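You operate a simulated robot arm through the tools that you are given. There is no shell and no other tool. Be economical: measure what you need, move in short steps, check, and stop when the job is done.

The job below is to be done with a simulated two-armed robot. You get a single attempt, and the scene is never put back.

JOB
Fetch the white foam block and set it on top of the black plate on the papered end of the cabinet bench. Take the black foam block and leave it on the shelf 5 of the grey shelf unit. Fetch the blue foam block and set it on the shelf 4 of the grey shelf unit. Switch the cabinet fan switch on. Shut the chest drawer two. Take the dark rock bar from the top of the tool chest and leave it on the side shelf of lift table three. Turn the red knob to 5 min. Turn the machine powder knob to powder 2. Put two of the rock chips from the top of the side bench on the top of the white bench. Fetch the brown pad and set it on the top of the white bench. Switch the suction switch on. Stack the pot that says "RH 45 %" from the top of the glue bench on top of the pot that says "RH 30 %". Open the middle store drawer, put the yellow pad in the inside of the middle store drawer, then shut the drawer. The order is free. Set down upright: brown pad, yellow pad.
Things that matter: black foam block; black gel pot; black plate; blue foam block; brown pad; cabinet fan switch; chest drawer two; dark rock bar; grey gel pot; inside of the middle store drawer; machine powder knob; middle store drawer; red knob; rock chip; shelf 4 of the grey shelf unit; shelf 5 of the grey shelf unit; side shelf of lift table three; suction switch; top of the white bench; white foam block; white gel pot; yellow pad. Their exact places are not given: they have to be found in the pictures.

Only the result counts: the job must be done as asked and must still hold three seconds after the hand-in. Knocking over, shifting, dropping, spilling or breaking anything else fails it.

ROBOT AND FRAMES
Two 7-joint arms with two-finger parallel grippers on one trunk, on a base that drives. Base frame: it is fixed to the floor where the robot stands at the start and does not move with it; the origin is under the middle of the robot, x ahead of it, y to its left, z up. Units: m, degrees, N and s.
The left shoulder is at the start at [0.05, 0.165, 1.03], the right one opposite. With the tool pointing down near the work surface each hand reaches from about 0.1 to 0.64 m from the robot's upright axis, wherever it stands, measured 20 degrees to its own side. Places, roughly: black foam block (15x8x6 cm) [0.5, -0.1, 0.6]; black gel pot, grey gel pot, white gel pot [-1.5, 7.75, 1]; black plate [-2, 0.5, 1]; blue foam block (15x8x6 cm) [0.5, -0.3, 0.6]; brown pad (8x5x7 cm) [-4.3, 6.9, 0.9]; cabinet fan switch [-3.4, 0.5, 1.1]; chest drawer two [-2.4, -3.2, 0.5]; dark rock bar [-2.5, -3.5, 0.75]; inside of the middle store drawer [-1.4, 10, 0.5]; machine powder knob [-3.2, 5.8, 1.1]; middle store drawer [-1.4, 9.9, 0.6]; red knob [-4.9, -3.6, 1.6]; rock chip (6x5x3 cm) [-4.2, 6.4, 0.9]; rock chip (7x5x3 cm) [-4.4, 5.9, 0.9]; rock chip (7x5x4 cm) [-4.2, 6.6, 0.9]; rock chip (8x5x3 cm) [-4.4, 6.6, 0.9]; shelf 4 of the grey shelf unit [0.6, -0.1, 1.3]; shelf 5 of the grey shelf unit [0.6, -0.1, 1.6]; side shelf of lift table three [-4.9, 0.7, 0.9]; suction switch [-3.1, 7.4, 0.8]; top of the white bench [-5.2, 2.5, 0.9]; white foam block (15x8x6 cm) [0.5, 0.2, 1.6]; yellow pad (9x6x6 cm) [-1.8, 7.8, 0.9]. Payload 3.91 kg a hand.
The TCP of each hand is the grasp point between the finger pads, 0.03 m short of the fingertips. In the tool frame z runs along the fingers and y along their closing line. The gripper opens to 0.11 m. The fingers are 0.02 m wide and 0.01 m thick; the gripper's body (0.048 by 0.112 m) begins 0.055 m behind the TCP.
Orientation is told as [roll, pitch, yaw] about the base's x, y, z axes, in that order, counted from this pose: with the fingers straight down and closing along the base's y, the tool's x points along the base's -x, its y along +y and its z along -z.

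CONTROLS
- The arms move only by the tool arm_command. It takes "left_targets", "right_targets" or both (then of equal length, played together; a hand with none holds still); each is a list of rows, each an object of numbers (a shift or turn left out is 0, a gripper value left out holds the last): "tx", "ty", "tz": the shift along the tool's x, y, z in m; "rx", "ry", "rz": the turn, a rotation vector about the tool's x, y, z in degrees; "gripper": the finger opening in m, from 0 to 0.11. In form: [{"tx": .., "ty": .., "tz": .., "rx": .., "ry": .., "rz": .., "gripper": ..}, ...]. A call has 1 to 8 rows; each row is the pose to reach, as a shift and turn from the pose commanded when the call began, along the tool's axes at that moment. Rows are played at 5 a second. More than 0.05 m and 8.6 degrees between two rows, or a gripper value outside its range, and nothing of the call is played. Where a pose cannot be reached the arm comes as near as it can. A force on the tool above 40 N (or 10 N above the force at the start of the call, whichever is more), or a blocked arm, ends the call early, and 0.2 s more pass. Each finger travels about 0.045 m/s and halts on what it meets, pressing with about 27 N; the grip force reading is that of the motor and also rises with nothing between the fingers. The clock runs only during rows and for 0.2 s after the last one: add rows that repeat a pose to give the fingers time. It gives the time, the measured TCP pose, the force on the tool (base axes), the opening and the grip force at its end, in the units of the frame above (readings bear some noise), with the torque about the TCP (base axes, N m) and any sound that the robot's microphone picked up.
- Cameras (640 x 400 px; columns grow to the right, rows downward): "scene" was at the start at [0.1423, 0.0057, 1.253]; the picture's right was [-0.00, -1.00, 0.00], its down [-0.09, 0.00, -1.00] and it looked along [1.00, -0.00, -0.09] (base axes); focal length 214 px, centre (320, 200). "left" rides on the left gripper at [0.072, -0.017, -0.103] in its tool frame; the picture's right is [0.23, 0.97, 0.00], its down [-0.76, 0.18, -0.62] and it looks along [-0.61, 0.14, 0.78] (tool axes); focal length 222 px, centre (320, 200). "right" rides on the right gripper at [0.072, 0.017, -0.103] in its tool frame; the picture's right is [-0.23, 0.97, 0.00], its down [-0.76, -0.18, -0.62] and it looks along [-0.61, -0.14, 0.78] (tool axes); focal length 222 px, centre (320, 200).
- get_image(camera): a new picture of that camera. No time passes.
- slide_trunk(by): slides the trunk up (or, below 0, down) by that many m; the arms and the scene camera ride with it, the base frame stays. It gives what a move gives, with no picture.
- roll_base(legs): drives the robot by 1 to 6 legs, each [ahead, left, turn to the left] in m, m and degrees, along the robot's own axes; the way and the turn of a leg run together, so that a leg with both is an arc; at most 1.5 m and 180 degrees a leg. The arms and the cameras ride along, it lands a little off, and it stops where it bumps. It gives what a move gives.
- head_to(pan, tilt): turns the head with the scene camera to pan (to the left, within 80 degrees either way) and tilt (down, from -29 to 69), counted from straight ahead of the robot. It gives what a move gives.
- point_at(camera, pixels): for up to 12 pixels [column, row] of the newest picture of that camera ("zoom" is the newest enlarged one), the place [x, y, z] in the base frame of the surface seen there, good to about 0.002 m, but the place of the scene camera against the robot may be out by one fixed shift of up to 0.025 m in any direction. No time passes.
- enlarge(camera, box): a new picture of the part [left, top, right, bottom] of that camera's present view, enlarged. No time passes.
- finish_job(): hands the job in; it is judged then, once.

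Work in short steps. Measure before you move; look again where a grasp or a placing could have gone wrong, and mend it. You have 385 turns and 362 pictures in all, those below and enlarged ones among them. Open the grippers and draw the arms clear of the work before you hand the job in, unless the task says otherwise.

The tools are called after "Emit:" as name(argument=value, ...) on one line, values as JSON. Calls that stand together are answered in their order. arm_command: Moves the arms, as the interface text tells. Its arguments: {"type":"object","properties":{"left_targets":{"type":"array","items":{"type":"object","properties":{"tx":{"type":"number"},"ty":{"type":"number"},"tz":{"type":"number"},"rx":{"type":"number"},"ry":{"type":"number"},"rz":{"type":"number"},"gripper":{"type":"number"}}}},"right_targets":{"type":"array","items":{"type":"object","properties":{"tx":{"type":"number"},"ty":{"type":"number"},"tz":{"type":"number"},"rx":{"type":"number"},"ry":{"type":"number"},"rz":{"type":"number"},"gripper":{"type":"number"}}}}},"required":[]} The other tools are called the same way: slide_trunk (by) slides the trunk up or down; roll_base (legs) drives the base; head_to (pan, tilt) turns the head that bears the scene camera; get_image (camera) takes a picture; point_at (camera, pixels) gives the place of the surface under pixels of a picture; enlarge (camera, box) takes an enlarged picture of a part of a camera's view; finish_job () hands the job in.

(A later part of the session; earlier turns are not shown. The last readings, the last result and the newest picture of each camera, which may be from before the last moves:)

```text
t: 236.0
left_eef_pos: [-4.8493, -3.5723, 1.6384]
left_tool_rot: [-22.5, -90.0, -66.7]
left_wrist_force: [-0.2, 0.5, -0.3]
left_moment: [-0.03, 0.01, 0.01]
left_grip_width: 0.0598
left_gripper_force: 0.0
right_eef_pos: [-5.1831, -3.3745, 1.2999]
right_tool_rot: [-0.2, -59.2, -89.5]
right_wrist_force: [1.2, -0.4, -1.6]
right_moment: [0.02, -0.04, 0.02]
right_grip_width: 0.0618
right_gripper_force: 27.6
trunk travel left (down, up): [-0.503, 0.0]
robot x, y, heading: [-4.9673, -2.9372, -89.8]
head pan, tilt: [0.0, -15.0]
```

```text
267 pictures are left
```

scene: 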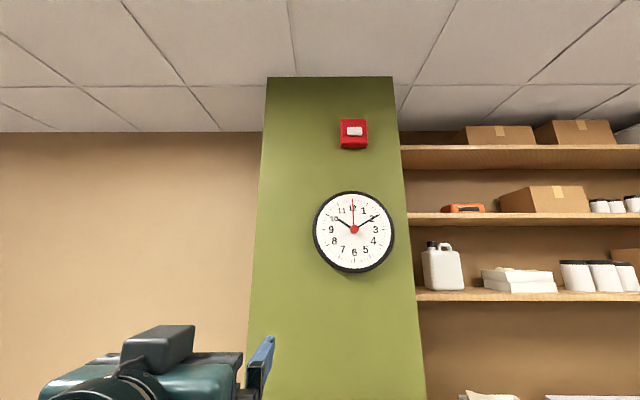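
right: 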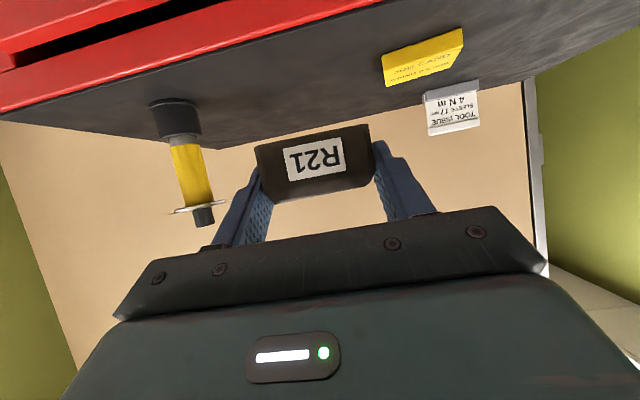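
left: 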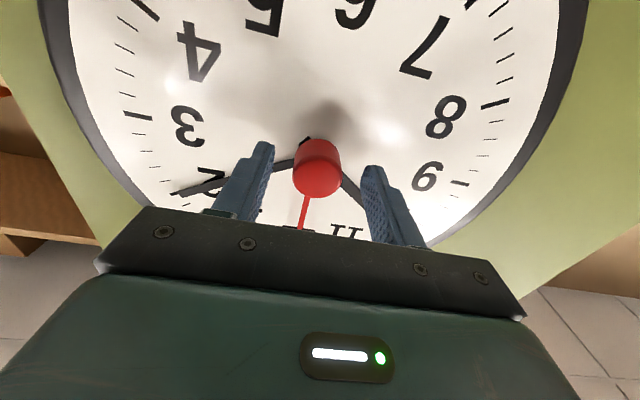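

Good. I close on the knob.

Emit:
arm_command(left_targets=[{"gripper": 0.015}, {"gripper": 0.015}, {"gripper": 0.015}, {"gripper": 0.015}])

Emit:
arm_command(left_targets=[{"rz": 5}, {"rz": 10}, {"rz": 15}, {"rz": 20}, {"rz": 25}, {"rz": 30}, {"rz": 30}])

Emit:
get_image(camera="left")

Emit:
enlarge(camera="scene", box=[280, 100, 440, 300])

```text
t: 237.0
left_eef_pos: [-4.8506, -3.5723, 1.6377]
left_tool_rot: [-18.8, -89.8, -70.6]
left_wrist_force: [-2.1, 0.7, -1.1]
left_moment: [-0.11, 0.01, -0.78]
left_grip_width: 0.0316
left_gripper_force: 44.7
right_eef_pos: [-5.1846, -3.3744, 1.299]
right_tool_rot: [-0.2, -59.3, -89.5]
right_wrist_force: [-0.2, 0.3, -1.6]
right_moment: [0.01, 0.03, 0.0]
right_grip_width: 0.0618
right_gripper_force: 26.6
trunk travel left (down, up): [-0.503, 0.0]
robot x, y, heading: [-4.9697, -2.9407, -89.8]
head pan, tilt: [0.0, -15.0]
```

```text
t: 238.6
left_eef_pos: [-4.8496, -3.5743, 1.6387]
left_tool_rot: [90.0, -60.0, -179.2]
left_wrist_force: [-1.6, -21.0, 23.2]
left_moment: [-0.13, -0.01, -0.65]
left_grip_width: 0.0319
left_gripper_force: 45.3
right_eef_pos: [-5.1848, -3.3766, 1.297]
right_tool_rot: [-0.1, -59.3, -89.6]
right_wrist_force: [-0.4, -0.2, -1.6]
right_moment: [0.02, 0.01, 0.01]
right_grip_width: 0.0615
right_gripper_force: 27.3
trunk travel left (down, up): [-0.503, 0.0]
robot x, y, heading: [-4.9662, -2.9384, -90.0]
head pan, tilt: [0.0, -15.0]
```

```text
266 pictures are left
```

left: 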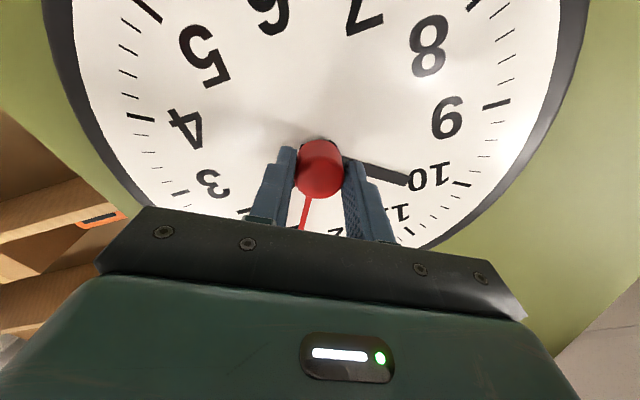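

```text
2.00 times, centred on (360, 200) of scene
```

zoom: 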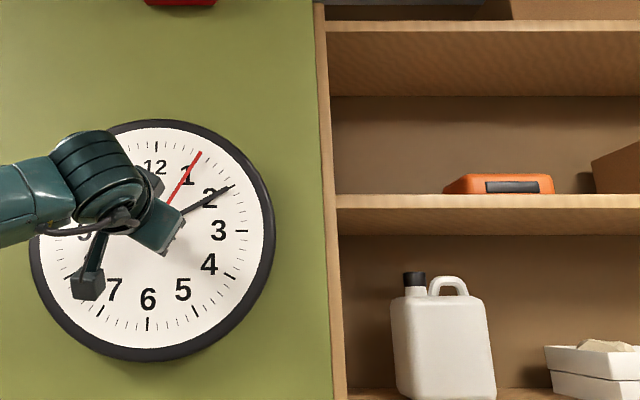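

The red hand now points at the "1" mark. I release, retreat and verify.

Emit:
arm_command(left_targets=[{"gripper": 0.07}, {"gripper": 0.07}, {"gripper": 0.07}, {"tz": -0.03, "gripper": 0.07}, {"tz": -0.07, "gripper": 0.07}, {"tz": -0.11, "gripper": 0.07}, {"tz": -0.15, "gripper": 0.07}, {"tz": -0.19, "gripper": 0.07}])

Emit:
roll_base(legs=[[-0.3, 0, 0]])

Emit:
head_to(pan=-10, tilt=-10)

Emit:
get_image(camera="scene")

```text
t: 240.4
left_eef_pos: [-4.8542, -3.38, 1.6375]
left_tool_rot: [89.8, -60.1, -179.2]
left_wrist_force: [0.2, -0.4, -0.5]
left_moment: [0.0, 0.01, -0.03]
left_grip_width: 0.0697
left_gripper_force: 0.0
right_eef_pos: [-5.1852, -3.3746, 1.2977]
right_tool_rot: [-0.3, -59.4, -89.6]
right_wrist_force: [-1.3, 0.0, -1.5]
right_moment: [0.05, 0.02, -0.01]
right_grip_width: 0.0614
right_gripper_force: 27.0
trunk travel left (down, up): [-0.503, 0.0]
robot x, y, heading: [-4.9691, -2.9416, -90.1]
head pan, tilt: [0.0, -15.0]
```

```text
t: 242.5
left_eef_pos: [-4.8514, -3.0846, 1.6368]
left_tool_rot: [89.7, -60.2, -178.9]
left_wrist_force: [-0.6, -0.1, -1.1]
left_moment: [-0.01, -0.01, 0.04]
left_grip_width: 0.0698
left_gripper_force: 0.1
right_eef_pos: [-5.1846, -3.08, 1.2986]
right_tool_rot: [-0.3, -59.2, -89.3]
right_wrist_force: [0.5, 0.2, -1.7]
right_moment: [-0.01, 0.05, 0.01]
right_grip_width: 0.0618
right_gripper_force: 26.9
trunk travel left (down, up): [-0.503, 0.0]
robot x, y, heading: [-4.9669, -2.6445, -89.8]
head pan, tilt: [0.0, -15.0]
```

```text
t: 243.2
left_eef_pos: [-4.8511, -3.0853, 1.6359]
left_tool_rot: [89.7, -60.1, -178.9]
left_wrist_force: [0.0, -0.4, -0.3]
left_moment: [0.0, 0.01, 0.0]
left_grip_width: 0.0701
left_gripper_force: 0.1
right_eef_pos: [-5.1838, -3.0792, 1.298]
right_tool_rot: [-0.3, -59.1, -89.3]
right_wrist_force: [0.6, -0.5, -1.7]
right_moment: [0.04, -0.01, -0.03]
right_grip_width: 0.0615
right_gripper_force: 26.8
trunk travel left (down, up): [-0.503, 0.0]
robot x, y, heading: [-4.971, -2.6361, -89.7]
head pan, tilt: [-10.0, -10.0]
```

```text
264 pictures are left
```

scene: 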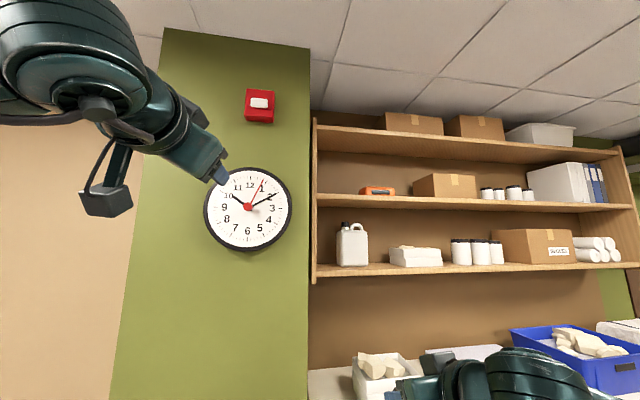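

I zoom to verify the hand against the 5-minute mark.

Emit:
enlarge(camera="scene", box=[198, 160, 298, 255])

Emit:
arm_command(left_targets=[{"rz": -8, "gripper": 0.11}, {"rz": -16, "gripper": 0.11}, {"rz": -24, "gripper": 0.11}, {"rz": -30, "gripper": 0.11}])

```text
4.21 times, centred on (248, 208) of scene
```

zoom: 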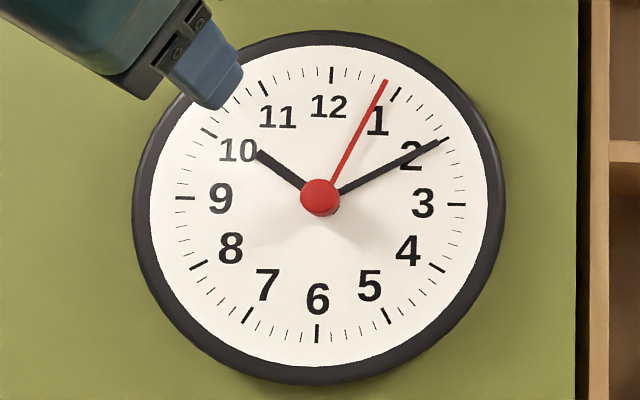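

```text
t: 244.2
left_eef_pos: [-4.852, -3.0858, 1.6351]
left_tool_rot: [-47.7, -89.8, -41.4]
left_wrist_force: [-1.6, 1.1, -0.3]
left_moment: [-0.02, 0.01, -0.02]
left_grip_width: 0.1099
left_gripper_force: 0.1
right_eef_pos: [-5.1842, -3.0796, 1.2981]
right_tool_rot: [-0.2, -59.3, -89.3]
right_wrist_force: [-0.6, 0.1, -1.2]
right_moment: [0.0, 0.02, 0.02]
right_grip_width: 0.0615
right_gripper_force: 27.3
trunk travel left (down, up): [-0.503, 0.0]
robot x, y, heading: [-4.97, -2.6436, -89.7]
head pan, tilt: [-10.0, -10.0]
```

The hand reads about 4 min, short of 5. I look with the left camera, more head-on, to measure the angle.

Emit:
enlarge(camera="left", box=[210, 0, 420, 170])

```text
2.35 times, centred on (315, 85) of left
```

zoom: 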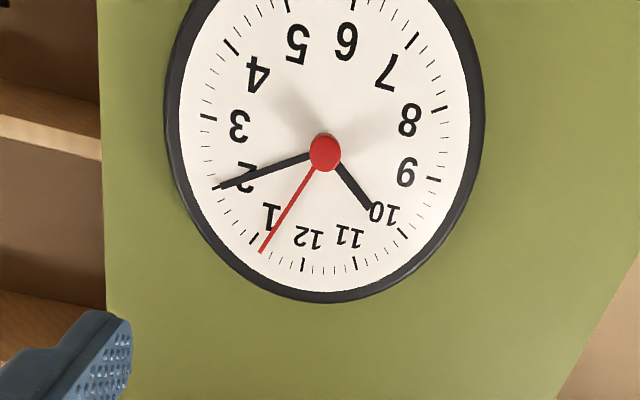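

I get 3D positions of hand tip, ticks and knob for an exact angle.

Emit:
point_at(camera="zoom", pixels=[[263, 250], [272, 236], [290, 207], [255, 238], [303, 265], [359, 262], [404, 233], [349, 6], [208, 117], [434, 179]])

```text
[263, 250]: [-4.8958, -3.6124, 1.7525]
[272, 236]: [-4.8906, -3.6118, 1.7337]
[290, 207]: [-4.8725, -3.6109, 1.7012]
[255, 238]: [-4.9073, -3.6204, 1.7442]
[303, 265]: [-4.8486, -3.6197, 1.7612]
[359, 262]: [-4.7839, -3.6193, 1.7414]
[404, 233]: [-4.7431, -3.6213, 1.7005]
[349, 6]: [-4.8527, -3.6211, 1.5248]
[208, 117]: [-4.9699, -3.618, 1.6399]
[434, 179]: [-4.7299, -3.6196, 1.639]
```

Current angle ≈23°, need 30°. I go back, grip again and turn ~12° more (allowing for slip).

Emit:
roll_base(legs=[[0.3, 0, 0]])

Emit:
arm_command(left_targets=[{"tx": -0.004, "tz": 0.04, "gripper": 0.06}, {"tx": -0.004, "tz": 0.08, "gripper": 0.06}, {"tx": -0.004, "tz": 0.12, "gripper": 0.06}, {"tx": -0.004, "tz": 0.15, "gripper": 0.06}])

```text
t: 246.2
left_eef_pos: [-4.8511, -3.3816, 1.636]
left_tool_rot: [-24.7, -89.7, -64.4]
left_wrist_force: [-0.6, -0.9, 0.6]
left_moment: [0.02, 0.02, 0.01]
left_grip_width: 0.1101
left_gripper_force: 0.1
right_eef_pos: [-5.1827, -3.3761, 1.2979]
right_tool_rot: [-0.3, -59.3, -89.3]
right_wrist_force: [0.5, -0.9, -2.3]
right_moment: [0.05, 0.0, 0.0]
right_grip_width: 0.0618
right_gripper_force: 27.0
trunk travel left (down, up): [-0.503, 0.0]
robot x, y, heading: [-4.9655, -2.9414, -89.9]
head pan, tilt: [-10.0, -10.0]
```

```text
t: 247.2
left_eef_pos: [-4.8486, -3.5339, 1.6415]
left_tool_rot: [-13.9, -89.7, -75.2]
left_wrist_force: [-0.3, 0.5, 0.1]
left_moment: [0.04, 0.02, 0.0]
left_grip_width: 0.06
left_gripper_force: 0.1
right_eef_pos: [-5.1828, -3.3774, 1.2974]
right_tool_rot: [-0.2, -59.2, -89.3]
right_wrist_force: [0.4, 0.5, -1.2]
right_moment: [0.04, -0.01, 0.0]
right_grip_width: 0.0618
right_gripper_force: 27.0
trunk travel left (down, up): [-0.503, 0.0]
robot x, y, heading: [-4.9702, -2.9421, -90.2]
head pan, tilt: [-10.0, -10.0]
```

Aligned again. I advance 4 cm and close.

Emit:
arm_command(left_targets=[{"tz": 0.04}, {"tz": 0.041, "ty": -0.001, "gripper": 0.015}, {"tz": 0.041, "ty": -0.001, "gripper": 0.015}, {"tz": 0.041, "ty": -0.001, "gripper": 0.015}, {"tz": 0.041, "ty": -0.001, "gripper": 0.015}])

Emit:
arm_command(left_targets=[{"rz": 4}, {"rz": 8}, {"rz": 11}, {"rz": 11}, {"rz": 11}])

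Emit:
arm_command(left_targets=[{"gripper": 0.07}, {"gripper": 0.07}, {"gripper": 0.07}, {"tz": -0.03, "gripper": 0.07}, {"tz": -0.07, "gripper": 0.07}, {"tz": -0.11, "gripper": 0.07}, {"tz": -0.15, "gripper": 0.07}, {"tz": -0.19, "gripper": 0.07}])

Emit:
enlarge(camera="left", box=[160, 0, 480, 200])

```text
t: 248.4
left_eef_pos: [-4.8502, -3.5727, 1.6402]
left_tool_rot: [-36.2, -89.8, -53.1]
left_wrist_force: [0.6, 1.4, -0.9]
left_moment: [-0.05, 0.0, -0.75]
left_grip_width: 0.0314
left_gripper_force: 44.9
right_eef_pos: [-5.1812, -3.3768, 1.2978]
right_tool_rot: [-0.3, -59.2, -89.4]
right_wrist_force: [0.4, -0.1, -1.7]
right_moment: [0.02, 0.01, 0.04]
right_grip_width: 0.0616
right_gripper_force: 26.7
trunk travel left (down, up): [-0.503, 0.0]
robot x, y, heading: [-4.9673, -2.9408, -89.5]
head pan, tilt: [-10.0, -10.0]
```

```text
t: 249.6
left_eef_pos: [-4.8499, -3.5732, 1.6407]
left_tool_rot: [89.5, -78.9, -178.6]
left_wrist_force: [-1.4, 2.2, 0.6]
left_moment: [-0.34, 0.02, -1.04]
left_grip_width: 0.0317
left_gripper_force: 45.0
right_eef_pos: [-5.1824, -3.3751, 1.2964]
right_tool_rot: [-0.2, -59.3, -89.3]
right_wrist_force: [0.5, 0.2, -2.5]
right_moment: [0.02, -0.01, 0.01]
right_grip_width: 0.0612
right_gripper_force: 27.4
trunk travel left (down, up): [-0.503, 0.0]
robot x, y, heading: [-4.9662, -2.9414, -89.8]
head pan, tilt: [-10.0, -10.0]
```

```text
t: 251.4
left_eef_pos: [-4.8491, -3.3825, 1.6406]
left_tool_rot: [89.2, -79.1, -178.5]
left_wrist_force: [0.1, 0.2, -0.3]
left_moment: [0.01, -0.02, 0.01]
left_grip_width: 0.0698
left_gripper_force: 0.0
right_eef_pos: [-5.1818, -3.3754, 1.2985]
right_tool_rot: [-0.2, -59.4, -89.2]
right_wrist_force: [0.4, 0.8, -2.4]
right_moment: [0.02, 0.02, -0.03]
right_grip_width: 0.0618
right_gripper_force: 27.7
trunk travel left (down, up): [-0.503, 0.0]
robot x, y, heading: [-4.9726, -2.9397, -89.9]
head pan, tilt: [-10.0, -10.0]
```

```text
2.00 times, centred on (320, 100) of left
```

zoom: 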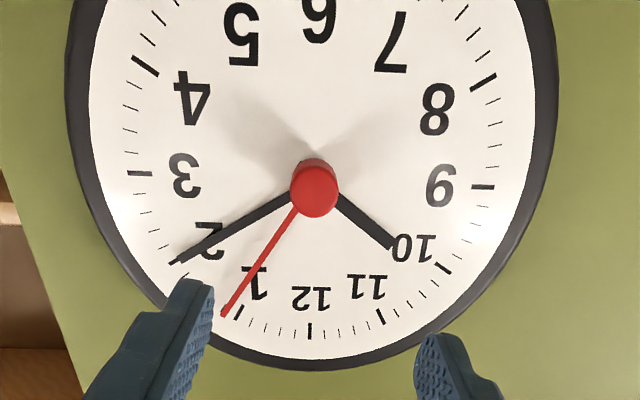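

Now the hand passes nearly through the "1" tick. I measure its angle.

Emit:
point_at(camera="zoom", pixels=[[225, 312], [240, 289], [260, 257], [240, 310], [309, 330], [378, 314], [140, 173], [482, 187]])

```text
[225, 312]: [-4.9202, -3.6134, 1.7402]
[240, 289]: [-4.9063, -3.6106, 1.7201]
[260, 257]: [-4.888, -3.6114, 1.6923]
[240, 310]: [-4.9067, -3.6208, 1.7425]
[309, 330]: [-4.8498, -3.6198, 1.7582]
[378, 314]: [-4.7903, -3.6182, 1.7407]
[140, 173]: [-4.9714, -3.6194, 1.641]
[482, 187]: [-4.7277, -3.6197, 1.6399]
```

Angle is 35°, so I must turn back ~5.3°. I re-grip and rotate -5.3°.

Emit:
arm_command(left_targets=[{"tz": 0.04}, {"tz": 0.08}, {"tz": 0.12}, {"tz": 0.16}, {"tz": 0.19}, {"tz": 0.19}])

Emit:
arm_command(left_targets=[{"gripper": 0.015}, {"gripper": 0.015}, {"gripper": 0.015}, {"gripper": 0.015}, {"rz": -3}, {"rz": -5.3}, {"rz": -5.3}, {"rz": -5.3}])

Emit:
arm_command(left_targets=[{"gripper": 0.07}, {"gripper": 0.07}, {"gripper": 0.07}, {"tz": -0.03, "gripper": 0.07}, {"tz": -0.07, "gripper": 0.07}, {"tz": -0.11, "gripper": 0.07}, {"tz": -0.15, "gripper": 0.07}, {"tz": -0.19, "gripper": 0.07}])

Emit:
enlarge(camera="left", box=[160, 0, 480, 200])

```text
t: 252.8
left_eef_pos: [-4.8475, -3.5744, 1.641]
left_tool_rot: [89.3, -79.1, -178.6]
left_wrist_force: [0.4, 0.0, -0.3]
left_moment: [0.0, -0.01, 0.02]
left_grip_width: 0.0702
left_gripper_force: 0.1
right_eef_pos: [-5.1825, -3.3754, 1.2986]
right_tool_rot: [-0.2, -59.3, -89.2]
right_wrist_force: [1.6, 0.5, -2.1]
right_moment: [0.0, -0.02, -0.04]
right_grip_width: 0.0616
right_gripper_force: 27.0
trunk travel left (down, up): [-0.503, 0.0]
robot x, y, heading: [-4.9693, -2.9388, -89.6]
head pan, tilt: [-10.0, -10.0]
```

```text
t: 254.6
left_eef_pos: [-4.8505, -3.5738, 1.6408]
left_tool_rot: [88.0, -84.3, -177.3]
left_wrist_force: [-4.9, 1.9, -6.0]
left_moment: [0.46, -0.04, -1.05]
left_grip_width: 0.0315
left_gripper_force: 45.0
right_eef_pos: [-5.1844, -3.3766, 1.298]
right_tool_rot: [-0.1, -59.2, -89.4]
right_wrist_force: [-0.4, -0.7, -1.4]
right_moment: [-0.02, -0.01, -0.01]
right_grip_width: 0.0617
right_gripper_force: 26.9
trunk travel left (down, up): [-0.503, 0.0]
robot x, y, heading: [-4.9687, -2.9395, -89.7]
head pan, tilt: [-10.0, -10.0]
```

```text
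t: 256.4
left_eef_pos: [-4.8496, -3.3814, 1.6403]
left_tool_rot: [89.5, -84.4, -178.7]
left_wrist_force: [-0.9, 0.2, -0.8]
left_moment: [-0.01, -0.01, -0.04]
left_grip_width: 0.0703
left_gripper_force: 0.0
right_eef_pos: [-5.1814, -3.3754, 1.2979]
right_tool_rot: [-0.2, -59.4, -89.3]
right_wrist_force: [-0.3, 0.7, -2.3]
right_moment: [0.01, 0.02, 0.01]
right_grip_width: 0.0618
right_gripper_force: 27.0
trunk travel left (down, up): [-0.503, 0.0]
robot x, y, heading: [-4.9669, -2.941, -89.7]
head pan, tilt: [-10.0, -10.0]
```

```text
2.00 times, centred on (320, 100) of left
```

zoom: 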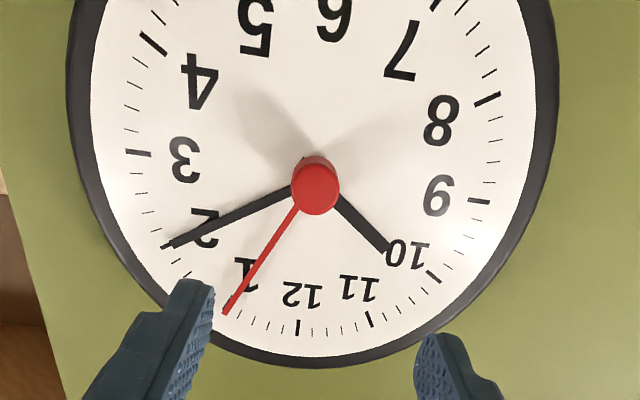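

I measure the angle again.

Emit:
point_at(camera="zoom", pixels=[[226, 310], [241, 287], [262, 253], [297, 328], [367, 320], [138, 153], [479, 202]])

```text
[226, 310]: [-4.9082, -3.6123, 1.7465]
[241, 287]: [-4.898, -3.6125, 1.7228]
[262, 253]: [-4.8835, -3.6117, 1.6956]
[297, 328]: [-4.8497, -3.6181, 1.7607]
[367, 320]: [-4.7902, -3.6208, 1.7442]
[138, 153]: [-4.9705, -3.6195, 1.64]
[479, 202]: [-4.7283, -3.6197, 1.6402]
```

Now ≈30°, i.e. 5 min. I back off, straighten the left hand (rz -5.7, pitch back 30°), and lower the trunk.

Emit:
roll_base(legs=[[-0.35, 0, 0]])

Emit:
arm_command(left_targets=[{"rz": -5.7, "tx": 0.03, "tz": -0.02, "gripper": 0.11}, {"rz": -5.7, "tx": 0.07, "tz": -0.03}, {"rz": -5.7, "tx": 0.11, "tz": -0.03}, {"rz": -5.7, "tx": 0.15, "tz": -0.03}, {"rz": -5.7, "tx": 0.19, "tz": -0.03}])

Emit:
arm_command(left_targets=[{"ry": 8}, {"ry": 16}, {"ry": 24}, {"ry": 30}])

Emit:
slide_trunk(by=-0.25)

Emit:
roll_base(legs=[[0, 0, 179]])

Emit:
head_to(pan=0, tilt=10)

Emit:
get_image(camera="scene")

```text
t: 258.7
left_eef_pos: [-4.851, -3.0318, 1.6402]
left_tool_rot: [88.7, -84.5, -177.8]
left_wrist_force: [-0.2, 0.6, -0.5]
left_moment: [-0.03, -0.03, 0.01]
left_grip_width: 0.0699
left_gripper_force: 0.0
right_eef_pos: [-5.1847, -3.0268, 1.2979]
right_tool_rot: [-0.1, -59.3, -89.3]
right_wrist_force: [0.1, 0.4, -1.5]
right_moment: [0.01, -0.01, 0.01]
right_grip_width: 0.0619
right_gripper_force: 27.0
trunk travel left (down, up): [-0.503, 0.0]
robot x, y, heading: [-4.9684, -2.5919, -89.8]
head pan, tilt: [-10.0, -10.0]
```

```text
t: 259.9
left_eef_pos: [-4.8334, -3.0026, 1.4518]
left_tool_rot: [-42.9, -89.8, -46.3]
left_wrist_force: [0.0, -0.5, -0.2]
left_moment: [-0.03, 0.02, 0.03]
left_grip_width: 0.11
left_gripper_force: 0.1
right_eef_pos: [-5.1837, -3.0264, 1.2977]
right_tool_rot: [-0.4, -59.2, -89.2]
right_wrist_force: [0.3, 0.1, -1.9]
right_moment: [0.01, 0.02, -0.03]
right_grip_width: 0.0617
right_gripper_force: 27.0
trunk travel left (down, up): [-0.503, 0.0]
robot x, y, heading: [-4.971, -2.5854, -89.8]
head pan, tilt: [-10.0, -10.0]
```

```text
t: 260.9
left_eef_pos: [-4.833, -3.0006, 1.4518]
left_tool_rot: [-0.2, -59.7, -89.1]
left_wrist_force: [-0.1, 0.9, 0.1]
left_moment: [0.01, 0.0, 0.02]
left_grip_width: 0.1101
left_gripper_force: 0.0
right_eef_pos: [-5.1837, -3.027, 1.2976]
right_tool_rot: [-0.2, -59.2, -89.3]
right_wrist_force: [0.6, -0.2, -1.2]
right_moment: [-0.03, 0.0, 0.02]
right_grip_width: 0.0618
right_gripper_force: 26.9
trunk travel left (down, up): [-0.503, 0.0]
robot x, y, heading: [-4.9712, -2.5913, -89.7]
head pan, tilt: [-10.0, -10.0]
```

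```text
t: 263.5
left_eef_pos: [-4.833, -3.0014, 1.202]
left_tool_rot: [0.0, -59.9, -89.0]
left_wrist_force: [-0.2, 0.2, -0.3]
left_moment: [-0.04, 0.01, 0.02]
left_grip_width: 0.1099
left_gripper_force: 0.0
right_eef_pos: [-5.1831, -3.0255, 1.0475]
right_tool_rot: [-0.2, -59.3, -89.3]
right_wrist_force: [-0.4, 0.3, -2.1]
right_moment: [0.01, 0.03, 0.0]
right_grip_width: 0.0617
right_gripper_force: 26.8
trunk travel left (down, up): [-0.253, 0.25]
robot x, y, heading: [-4.9671, -2.5902, -89.7]
head pan, tilt: [-10.0, -10.0]
```

```text
t: 271.3
left_eef_pos: [-5.1171, -2.1829, 1.2019]
left_tool_rot: [-0.2, -59.8, 92.4]
left_wrist_force: [-0.6, -0.3, -1.0]
left_moment: [-0.01, -0.02, 0.03]
left_grip_width: 0.1099
left_gripper_force: 0.1
right_eef_pos: [-4.7664, -2.1471, 1.0492]
right_tool_rot: [-0.2, -59.2, 92.4]
right_wrist_force: [-0.4, 0.3, -1.7]
right_moment: [-0.02, 0.04, 0.02]
right_grip_width: 0.0617
right_gripper_force: 26.7
trunk travel left (down, up): [-0.253, 0.25]
robot x, y, heading: [-4.9689, -2.5902, 92.0]
head pan, tilt: [-10.0, -10.0]
```

```text
t: 272.1
left_eef_pos: [-5.1158, -2.1817, 1.2022]
left_tool_rot: [-0.2, -59.8, 92.4]
left_wrist_force: [0.2, 0.5, 0.4]
left_moment: [0.02, 0.01, 0.02]
left_grip_width: 0.11
left_gripper_force: 0.1
right_eef_pos: [-4.7653, -2.1475, 1.0477]
right_tool_rot: [-0.2, -59.1, 92.4]
right_wrist_force: [0.4, -0.3, -2.0]
right_moment: [-0.04, 0.01, -0.01]
right_grip_width: 0.0615
right_gripper_force: 26.9
trunk travel left (down, up): [-0.253, 0.25]
robot x, y, heading: [-4.966, -2.5875, 91.8]
head pan, tilt: [0.0, 10.0]
```

```text
259 pictures are left
```

scene: 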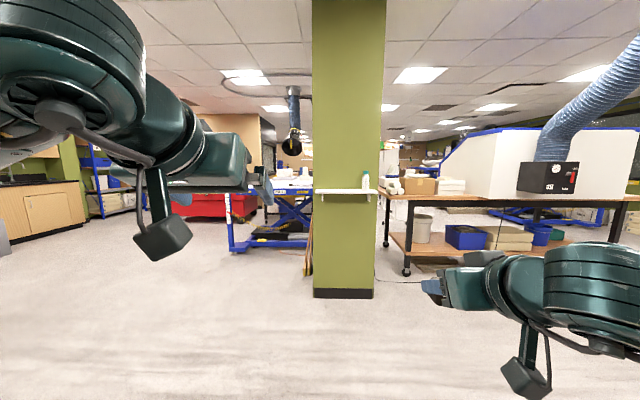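

I see the lift table beyond a pillar. I measure pillar, table and bench points, and zoom in.

Emit:
point_at(camera="scene", pixels=[[345, 292], [315, 295], [374, 295], [245, 250], [300, 240], [290, 190], [295, 182], [265, 188], [405, 272], [240, 188], [225, 190], [340, 190]])

Emit:
enlarge(camera="scene", box=[170, 140, 430, 280])

```text
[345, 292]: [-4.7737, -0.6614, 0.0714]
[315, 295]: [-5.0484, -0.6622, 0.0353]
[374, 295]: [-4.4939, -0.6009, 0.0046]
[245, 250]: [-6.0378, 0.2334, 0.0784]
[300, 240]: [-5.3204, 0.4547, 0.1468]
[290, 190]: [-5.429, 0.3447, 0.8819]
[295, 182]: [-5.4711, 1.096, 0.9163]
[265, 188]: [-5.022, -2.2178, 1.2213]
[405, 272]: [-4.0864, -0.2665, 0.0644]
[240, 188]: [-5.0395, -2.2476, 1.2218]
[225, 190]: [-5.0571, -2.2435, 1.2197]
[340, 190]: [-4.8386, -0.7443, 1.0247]
```

```text
2.46 times, centred on (300, 210) of scene
```

zoom: 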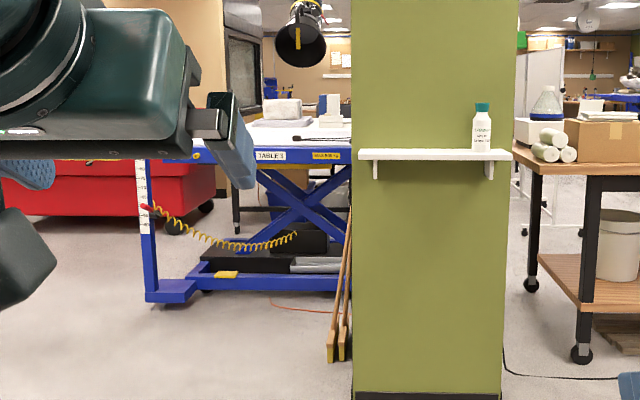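

Table 3's side shelf is on its east side; I must go round by the known east route. I strafe east along y≈-2.6, then north along x≈-1.05.

Emit:
roll_base(legs=[[0, -1.35, -2], [0, -1.35, 0], [0, -1.2, 0]])

Emit:
roll_base(legs=[[1.4, 0, 0], [1.4, 0, 0], [1.0, 0, 0]])

```text
t: 291.1
left_eef_pos: [-1.1751, -2.1684, 1.202]
left_tool_rot: [-0.1, -59.8, 91.1]
left_wrist_force: [0.0, 0.1, 0.4]
left_moment: [-0.01, 0.02, 0.03]
left_grip_width: 0.1098
left_gripper_force: 0.0
right_eef_pos: [-0.8264, -2.143, 1.0473]
right_tool_rot: [-0.2, -59.2, 90.9]
right_wrist_force: [0.4, 0.0, -0.8]
right_moment: [-0.02, 0.04, -0.02]
right_grip_width: 0.0615
right_gripper_force: 27.2
trunk travel left (down, up): [-0.253, 0.25]
robot x, y, heading: [-1.0385, -2.5756, 90.6]
head pan, tilt: [0.0, 10.0]
```

```text
t: 309.6
left_eef_pos: [-1.1702, 1.6833, 1.2017]
left_tool_rot: [-0.2, -59.8, 90.5]
left_wrist_force: [0.8, -0.5, -0.5]
left_moment: [-0.01, 0.01, 0.0]
left_grip_width: 0.1102
left_gripper_force: 0.0
right_eef_pos: [-0.8202, 1.705, 1.0469]
right_tool_rot: [-0.2, -59.2, 90.4]
right_wrist_force: [0.3, 0.9, -1.8]
right_moment: [-0.01, 0.01, 0.0]
right_grip_width: 0.0617
right_gripper_force: 27.3
trunk travel left (down, up): [-0.253, 0.25]
robot x, y, heading: [-1.0367, 1.2707, 89.9]
head pan, tilt: [0.0, 10.0]
```

I turn to face west and drive along the aisle to x≈-3.8.

Emit:
roll_base(legs=[[0, 0, 90], [1.4, 0.1, 0], [1.35, 0, 0]])

Emit:
head_to(pan=15, tilt=25)

Emit:
get_image(camera="scene")

```text
t: 310.8
left_eef_pos: [-1.2114, 1.6638, 1.2011]
left_tool_rot: [-0.2, -59.9, 96.6]
left_wrist_force: [-0.7, 0.0, -1.2]
left_moment: [0.02, 0.0, 0.01]
left_grip_width: 0.1098
left_gripper_force: 0.1
right_eef_pos: [-0.8597, 1.7199, 1.0479]
right_tool_rot: [-1.2, -59.0, 96.0]
right_wrist_force: [0.5, -9.1, 2.7]
right_moment: [0.06, -0.18, -0.35]
right_grip_width: 0.0618
right_gripper_force: 27.1
trunk travel left (down, up): [-0.253, 0.25]
robot x, y, heading: [-1.0385, 1.2698, 95.7]
head pan, tilt: [0.0, 10.0]
stopped in leg 1: the force on the tool passed its limit (the readings are from after the stop); the commanded pose is now the measured one
```

```text
t: 311.6
left_eef_pos: [-1.2108, 1.6642, 1.2013]
left_tool_rot: [-0.2, -59.8, 96.6]
left_wrist_force: [0.2, -0.2, -0.5]
left_moment: [-0.02, -0.04, -0.01]
left_grip_width: 0.1097
left_gripper_force: 0.0
right_eef_pos: [-0.8615, 1.7199, 1.047]
right_tool_rot: [-1.1, -58.9, 96.0]
right_wrist_force: [0.9, -14.3, 4.0]
right_moment: [0.08, -0.18, -0.53]
right_grip_width: 0.0616
right_gripper_force: 27.5
trunk travel left (down, up): [-0.253, 0.25]
robot x, y, heading: [-1.0373, 1.2681, 95.8]
head pan, tilt: [15.0, 25.0]
```

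```text
257 pictures are left
```

scene: 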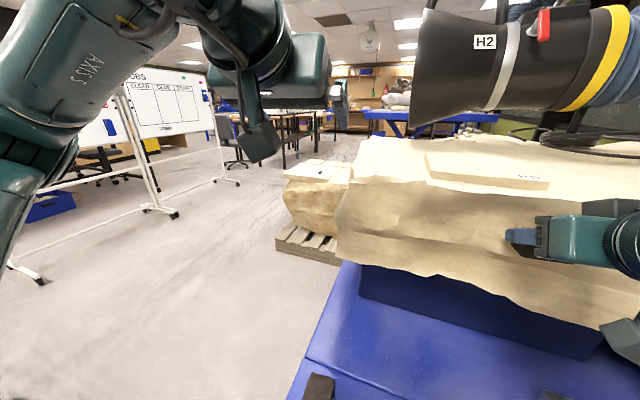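

The right hand has bumped the big rock on the lift table. I back straight off 0.2 m and check.

Emit:
roll_base(legs=[[-0.2, 0, 0]])

Emit:
get_image(camera="scene")

Emit:
get_image(camera="right")

```text
t: 313.2
left_eef_pos: [-1.1929, 1.4709, 1.2021]
left_tool_rot: [-0.1, -59.8, 96.6]
left_wrist_force: [0.1, -0.6, -0.2]
left_moment: [0.0, -0.01, 0.04]
left_grip_width: 0.1099
left_gripper_force: 0.1
right_eef_pos: [-0.8421, 1.527, 1.0462]
right_tool_rot: [-1.2, -58.9, 96.0]
right_wrist_force: [-1.0, -0.9, -1.3]
right_moment: [-0.02, 0.02, -0.01]
right_grip_width: 0.0619
right_gripper_force: 26.8
trunk travel left (down, up): [-0.253, 0.25]
robot x, y, heading: [-1.0178, 1.0785, 96.2]
head pan, tilt: [15.0, 25.0]
```

```text
256 pictures are left
```

scene: 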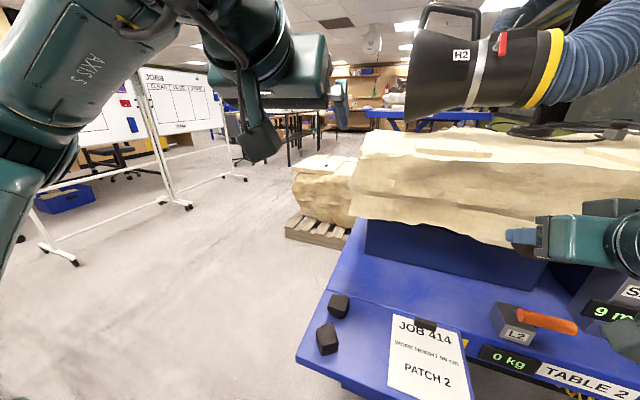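

```text
255 pictures are left
```

right: 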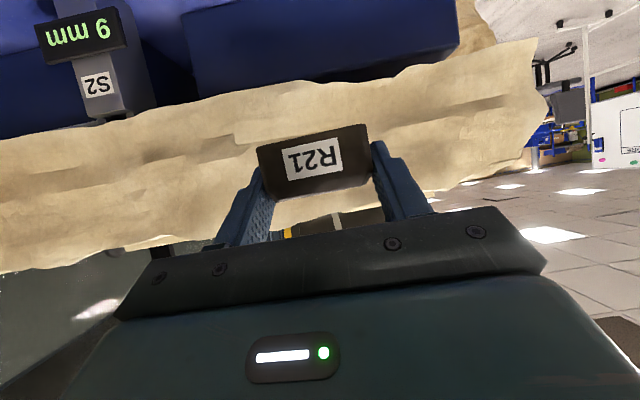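

Nothing seems displaced and the bar is still held. I turn to face west here and drive along the aisle.

Emit:
roll_base(legs=[[0, 0, 84], [1.4, -0.08, 0], [1.35, 0, 0]])

Emit:
get_image(camera="scene")

```text
t: 328.1
left_eef_pos: [-3.7983, 1.0779, 1.2076]
left_tool_rot: [-2.8, -60.7, 180.0]
left_wrist_force: [0.2, -0.6, -0.5]
left_moment: [0.0, -0.01, 0.03]
left_grip_width: 0.1101
left_gripper_force: 0.0
right_eef_pos: [-3.8019, 1.4549, 1.0496]
right_tool_rot: [-3.6, -57.8, 176.3]
right_wrist_force: [0.4, 0.1, -1.8]
right_moment: [-0.02, -0.02, -0.02]
right_grip_width: 0.0618
right_gripper_force: 27.2
trunk travel left (down, up): [-0.253, 0.25]
robot x, y, heading: [-3.3913, 1.2099, 176.5]
head pan, tilt: [15.0, 25.0]
stopped in leg 3: the robot was blocked; the commanded pose is now the measured one
```

```text
254 pictures are left
```

scene: 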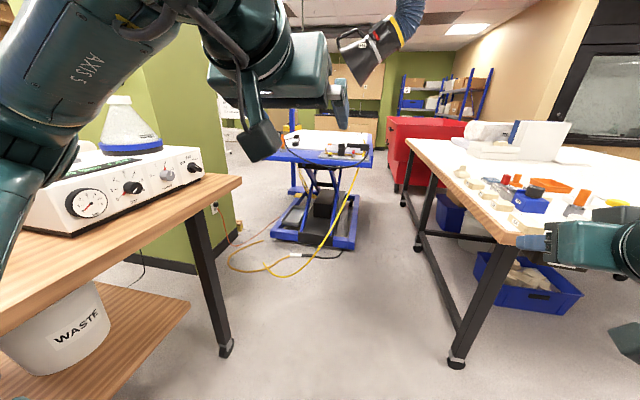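

The base was blocked. I look to the right and left to find what touches.

Emit:
head_to(pan=-80, tilt=20)

Emit:
get_image(camera="scene")

Emit:
head_to(pan=80, tilt=20)

Emit:
get_image(camera="scene")

```text
t: 329.8
left_eef_pos: [-3.7959, 1.0756, 1.2071]
left_tool_rot: [-3.1, -61.0, -179.6]
left_wrist_force: [-0.4, 0.3, 0.5]
left_moment: [0.01, -0.04, -0.02]
left_grip_width: 0.1099
left_gripper_force: 0.0
right_eef_pos: [-3.802, 1.4547, 1.049]
right_tool_rot: [-3.9, -58.0, 176.8]
right_wrist_force: [0.5, 0.9, -1.5]
right_moment: [0.0, -0.01, 0.0]
right_grip_width: 0.0615
right_gripper_force: 26.5
trunk travel left (down, up): [-0.253, 0.25]
robot x, y, heading: [-3.3946, 1.2113, 177.0]
head pan, tilt: [-80.0, 20.0]
```

```text
253 pictures are left
```

scene: 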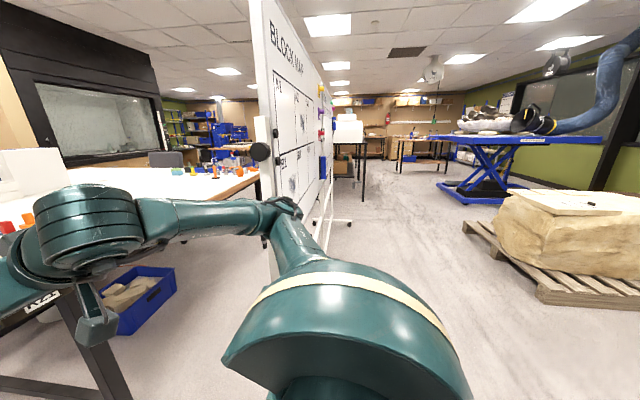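

```text
t: 332.3
left_eef_pos: [-3.7954, 1.077, 1.2069]
left_tool_rot: [-3.1, -61.0, -179.5]
left_wrist_force: [0.2, -0.1, -0.3]
left_moment: [-0.01, 0.01, 0.01]
left_grip_width: 0.1102
left_gripper_force: 0.1
right_eef_pos: [-3.802, 1.4548, 1.0498]
right_tool_rot: [-4.0, -58.0, 176.9]
right_wrist_force: [-0.5, 0.5, -2.3]
right_moment: [-0.01, 0.0, 0.03]
right_grip_width: 0.0616
right_gripper_force: 27.1
trunk travel left (down, up): [-0.253, 0.25]
robot x, y, heading: [-3.3929, 1.2131, 177.0]
head pan, tilt: [80.0, 20.0]
```

```text
252 pictures are left
```

scene: 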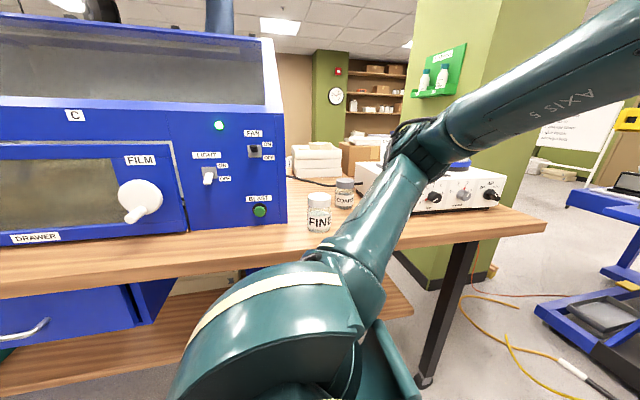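

The right elbow touched the whiteboard's edge. I back off 0.15 m and look whether the board still stands as before.

Emit:
roll_base(legs=[[-0.15, 0, 0]])

Emit:
head_to(pan=-70, tilt=20)

Emit:
get_image(camera="scene")

```text
t: 333.6
left_eef_pos: [-3.6644, 1.0934, 1.2021]
left_tool_rot: [-0.3, -59.9, 177.8]
left_wrist_force: [0.4, 0.0, 0.5]
left_moment: [0.0, 0.02, -0.01]
left_grip_width: 0.1102
left_gripper_force: 0.0
right_eef_pos: [-3.6668, 1.4641, 1.0344]
right_tool_rot: [-1.2, -56.9, 174.9]
right_wrist_force: [0.6, 0.8, -1.5]
right_moment: [0.02, -0.01, 0.0]
right_grip_width: 0.0617
right_gripper_force: 27.1
trunk travel left (down, up): [-0.253, 0.25]
robot x, y, heading: [-3.2445, 1.201, 176.6]
head pan, tilt: [80.0, 20.0]
```

```text
t: 336.0
left_eef_pos: [-3.665, 1.0934, 1.2024]
left_tool_rot: [-0.2, -59.8, 177.8]
left_wrist_force: [-0.1, -0.3, -0.2]
left_moment: [0.0, 0.0, 0.0]
left_grip_width: 0.1098
left_gripper_force: 0.1
right_eef_pos: [-3.6691, 1.464, 1.0365]
right_tool_rot: [-1.3, -56.8, 174.8]
right_wrist_force: [0.8, 0.2, -1.4]
right_moment: [0.01, 0.01, 0.02]
right_grip_width: 0.0618
right_gripper_force: 27.0
trunk travel left (down, up): [-0.253, 0.25]
robot x, y, heading: [-3.2487, 1.2008, 176.7]
head pan, tilt: [-70.0, 20.0]
```

```text
251 pictures are left
```

scene: 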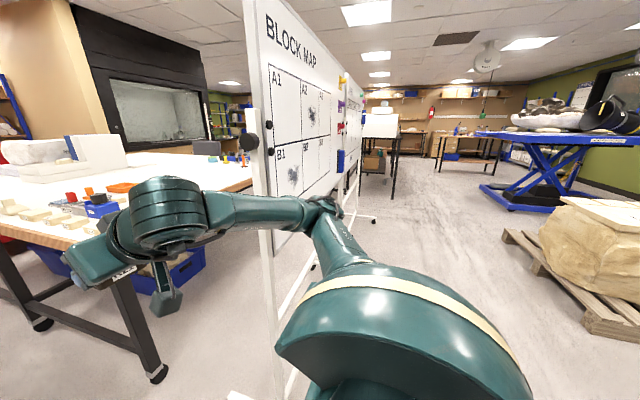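

Board looks in place. I tuck the right elbow by bringing the right hand inward/forward, shift 0.1 left and measure the board edge.

Emit:
point_at(camera="scene", pixels=[[262, 180], [255, 60], [232, 395], [268, 380], [262, 135]])

Emit:
arm_command(right_targets=[{"tx": -0.019, "ty": 0.03, "tz": 0.033}, {"tx": -0.038, "ty": 0.06, "tz": 0.065}, {"tx": -0.057, "ty": 0.09, "tz": 0.098}, {"tx": -0.075, "ty": 0.12, "tz": 0.13}])

Emit:
roll_base(legs=[[0, 0.1, 3]])

Emit:
get_image(camera="scene")

```text
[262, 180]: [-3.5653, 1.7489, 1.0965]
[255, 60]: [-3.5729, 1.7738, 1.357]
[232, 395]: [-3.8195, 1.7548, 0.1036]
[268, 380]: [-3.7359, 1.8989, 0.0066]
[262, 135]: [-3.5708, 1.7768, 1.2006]
```

```text
t: 337.0
left_eef_pos: [-3.6656, 1.0926, 1.2022]
left_tool_rot: [-0.2, -59.8, 178.0]
left_wrist_force: [0.1, 0.1, -0.4]
left_moment: [0.01, -0.01, -0.01]
left_grip_width: 0.1099
left_gripper_force: 0.1
right_eef_pos: [-3.8311, 1.3611, 1.0231]
right_tool_rot: [-1.5, -56.8, 175.0]
right_wrist_force: [-1.0, -0.2, -2.5]
right_moment: [-0.02, 0.0, 0.0]
right_grip_width: 0.0619
right_gripper_force: 26.5
trunk travel left (down, up): [-0.253, 0.25]
robot x, y, heading: [-3.2465, 1.2067, 177.0]
head pan, tilt: [-70.0, 20.0]
```

```text
t: 338.1
left_eef_pos: [-3.6604, 0.9695, 1.202]
left_tool_rot: [-0.3, -59.7, -179.1]
left_wrist_force: [-0.1, -0.9, -0.2]
left_moment: [0.03, 0.01, -0.02]
left_grip_width: 0.1098
left_gripper_force: 0.1
right_eef_pos: [-3.8419, 1.2299, 1.0226]
right_tool_rot: [-1.4, -56.7, 178.1]
right_wrist_force: [-0.1, -0.3, -1.7]
right_moment: [-0.03, 0.0, -0.01]
right_grip_width: 0.0617
right_gripper_force: 26.8
trunk travel left (down, up): [-0.253, 0.25]
robot x, y, heading: [-3.2495, 1.1025, -180.0]
head pan, tilt: [-70.0, 20.0]
```

```text
250 pictures are left
```

scene: 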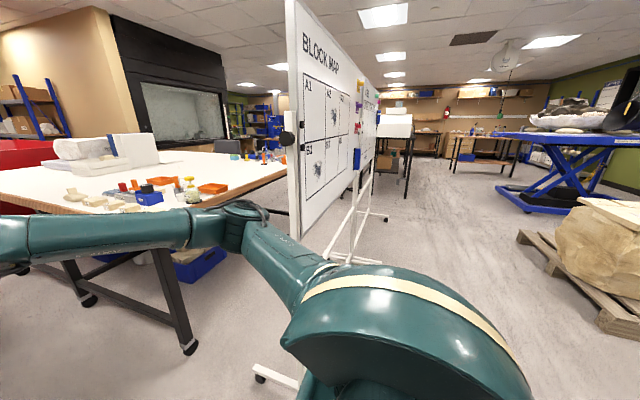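

Clearance to the board is good now. I drive ahead 0.75 m and look at the side shelf.

Emit:
roll_base(legs=[[0.7, 0, 0]])

Emit:
head_to(pan=20, tilt=30)

Emit:
get_image(camera="scene")

```text
t: 342.0
left_eef_pos: [-4.3551, 0.9749, 1.2023]
left_tool_rot: [-0.3, -59.8, -179.3]
left_wrist_force: [-0.2, 0.4, -0.4]
left_moment: [-0.04, 0.04, 0.02]
left_grip_width: 0.1103
left_gripper_force: 0.0
right_eef_pos: [-4.5333, 1.2348, 1.0233]
right_tool_rot: [-1.3, -56.8, 177.6]
right_wrist_force: [0.1, -1.1, -1.7]
right_moment: [-0.01, -0.03, -0.03]
right_grip_width: 0.0614
right_gripper_force: 27.1
trunk travel left (down, up): [-0.253, 0.25]
robot x, y, heading: [-3.9442, 1.1081, 179.9]
head pan, tilt: [-70.0, 20.0]
```

```text
t: 343.6
left_eef_pos: [-4.3554, 0.9743, 1.2018]
left_tool_rot: [-0.2, -59.9, -179.4]
left_wrist_force: [-0.6, -0.4, -1.0]
left_moment: [-0.02, -0.02, 0.01]
left_grip_width: 0.1099
left_gripper_force: 0.1
right_eef_pos: [-4.5334, 1.2353, 1.0222]
right_tool_rot: [-1.2, -56.8, 177.6]
right_wrist_force: [0.9, 0.2, -1.8]
right_moment: [0.01, -0.03, 0.01]
right_grip_width: 0.0613
right_gripper_force: 26.9
trunk travel left (down, up): [-0.253, 0.25]
robot x, y, heading: [-3.9457, 1.1082, 180.0]
head pan, tilt: [20.0, 30.0]
```

```text
249 pictures are left
```

scene: 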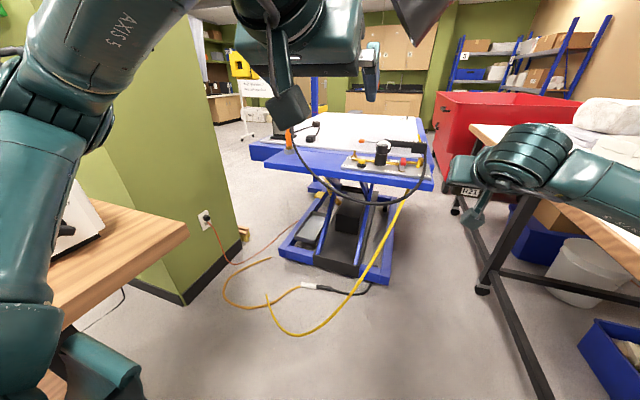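

I zoom in on the table's near end and measure it.

Emit:
enlarge(camera="scene", box=[240, 100, 450, 210])

Emit:
point_at(camera="scene", pixels=[[255, 150], [320, 162], [420, 180], [300, 140], [335, 155], [380, 150], [400, 168], [290, 132], [300, 165], [340, 130]])

```text
3.05 times, centred on (345, 155) of scene
```

zoom: 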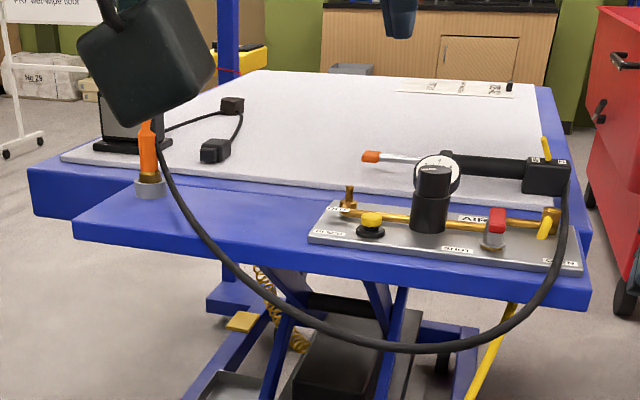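

```text
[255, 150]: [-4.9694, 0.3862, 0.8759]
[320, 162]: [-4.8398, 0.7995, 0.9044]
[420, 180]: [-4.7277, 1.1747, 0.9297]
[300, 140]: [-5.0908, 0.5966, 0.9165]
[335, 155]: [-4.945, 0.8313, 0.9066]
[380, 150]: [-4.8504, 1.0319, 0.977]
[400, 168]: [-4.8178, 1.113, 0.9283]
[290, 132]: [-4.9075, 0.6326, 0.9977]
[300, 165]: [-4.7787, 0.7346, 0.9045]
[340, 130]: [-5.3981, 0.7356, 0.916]
```

The side shelf is the front blue strip; free spot between cable and gauge plate near zoom (265,213). I measure it.

Emit:
point_at(camera="zoom", pixels=[[230, 195], [265, 213], [300, 225], [285, 195], [250, 242], [310, 240], [335, 205], [190, 205], [215, 240], [160, 195], [120, 200], [120, 225]])

```text
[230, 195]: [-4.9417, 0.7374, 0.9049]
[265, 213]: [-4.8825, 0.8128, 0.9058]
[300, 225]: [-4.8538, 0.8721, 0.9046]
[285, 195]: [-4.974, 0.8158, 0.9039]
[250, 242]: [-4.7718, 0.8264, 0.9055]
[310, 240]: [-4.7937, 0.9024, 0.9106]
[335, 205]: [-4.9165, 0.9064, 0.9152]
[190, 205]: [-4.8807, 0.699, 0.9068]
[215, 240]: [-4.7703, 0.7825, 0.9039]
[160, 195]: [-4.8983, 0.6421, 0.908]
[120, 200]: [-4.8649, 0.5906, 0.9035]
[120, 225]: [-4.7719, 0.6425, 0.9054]
```

Target for the bar: true (-4.885,0.80), shelf z≈0.901. I measure neighbouring bench corners to choose where to stand.

Emit:
point_at(camera="scene", pixels=[[187, 233], [175, 215], [100, 290], [483, 290], [470, 125], [240, 235], [350, 290], [420, 225]])

```text
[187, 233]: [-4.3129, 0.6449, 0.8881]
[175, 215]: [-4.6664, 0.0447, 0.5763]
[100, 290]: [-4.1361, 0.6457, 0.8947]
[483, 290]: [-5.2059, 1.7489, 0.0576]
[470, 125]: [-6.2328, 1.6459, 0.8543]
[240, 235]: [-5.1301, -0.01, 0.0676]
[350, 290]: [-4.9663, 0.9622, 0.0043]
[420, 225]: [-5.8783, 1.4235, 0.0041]
```

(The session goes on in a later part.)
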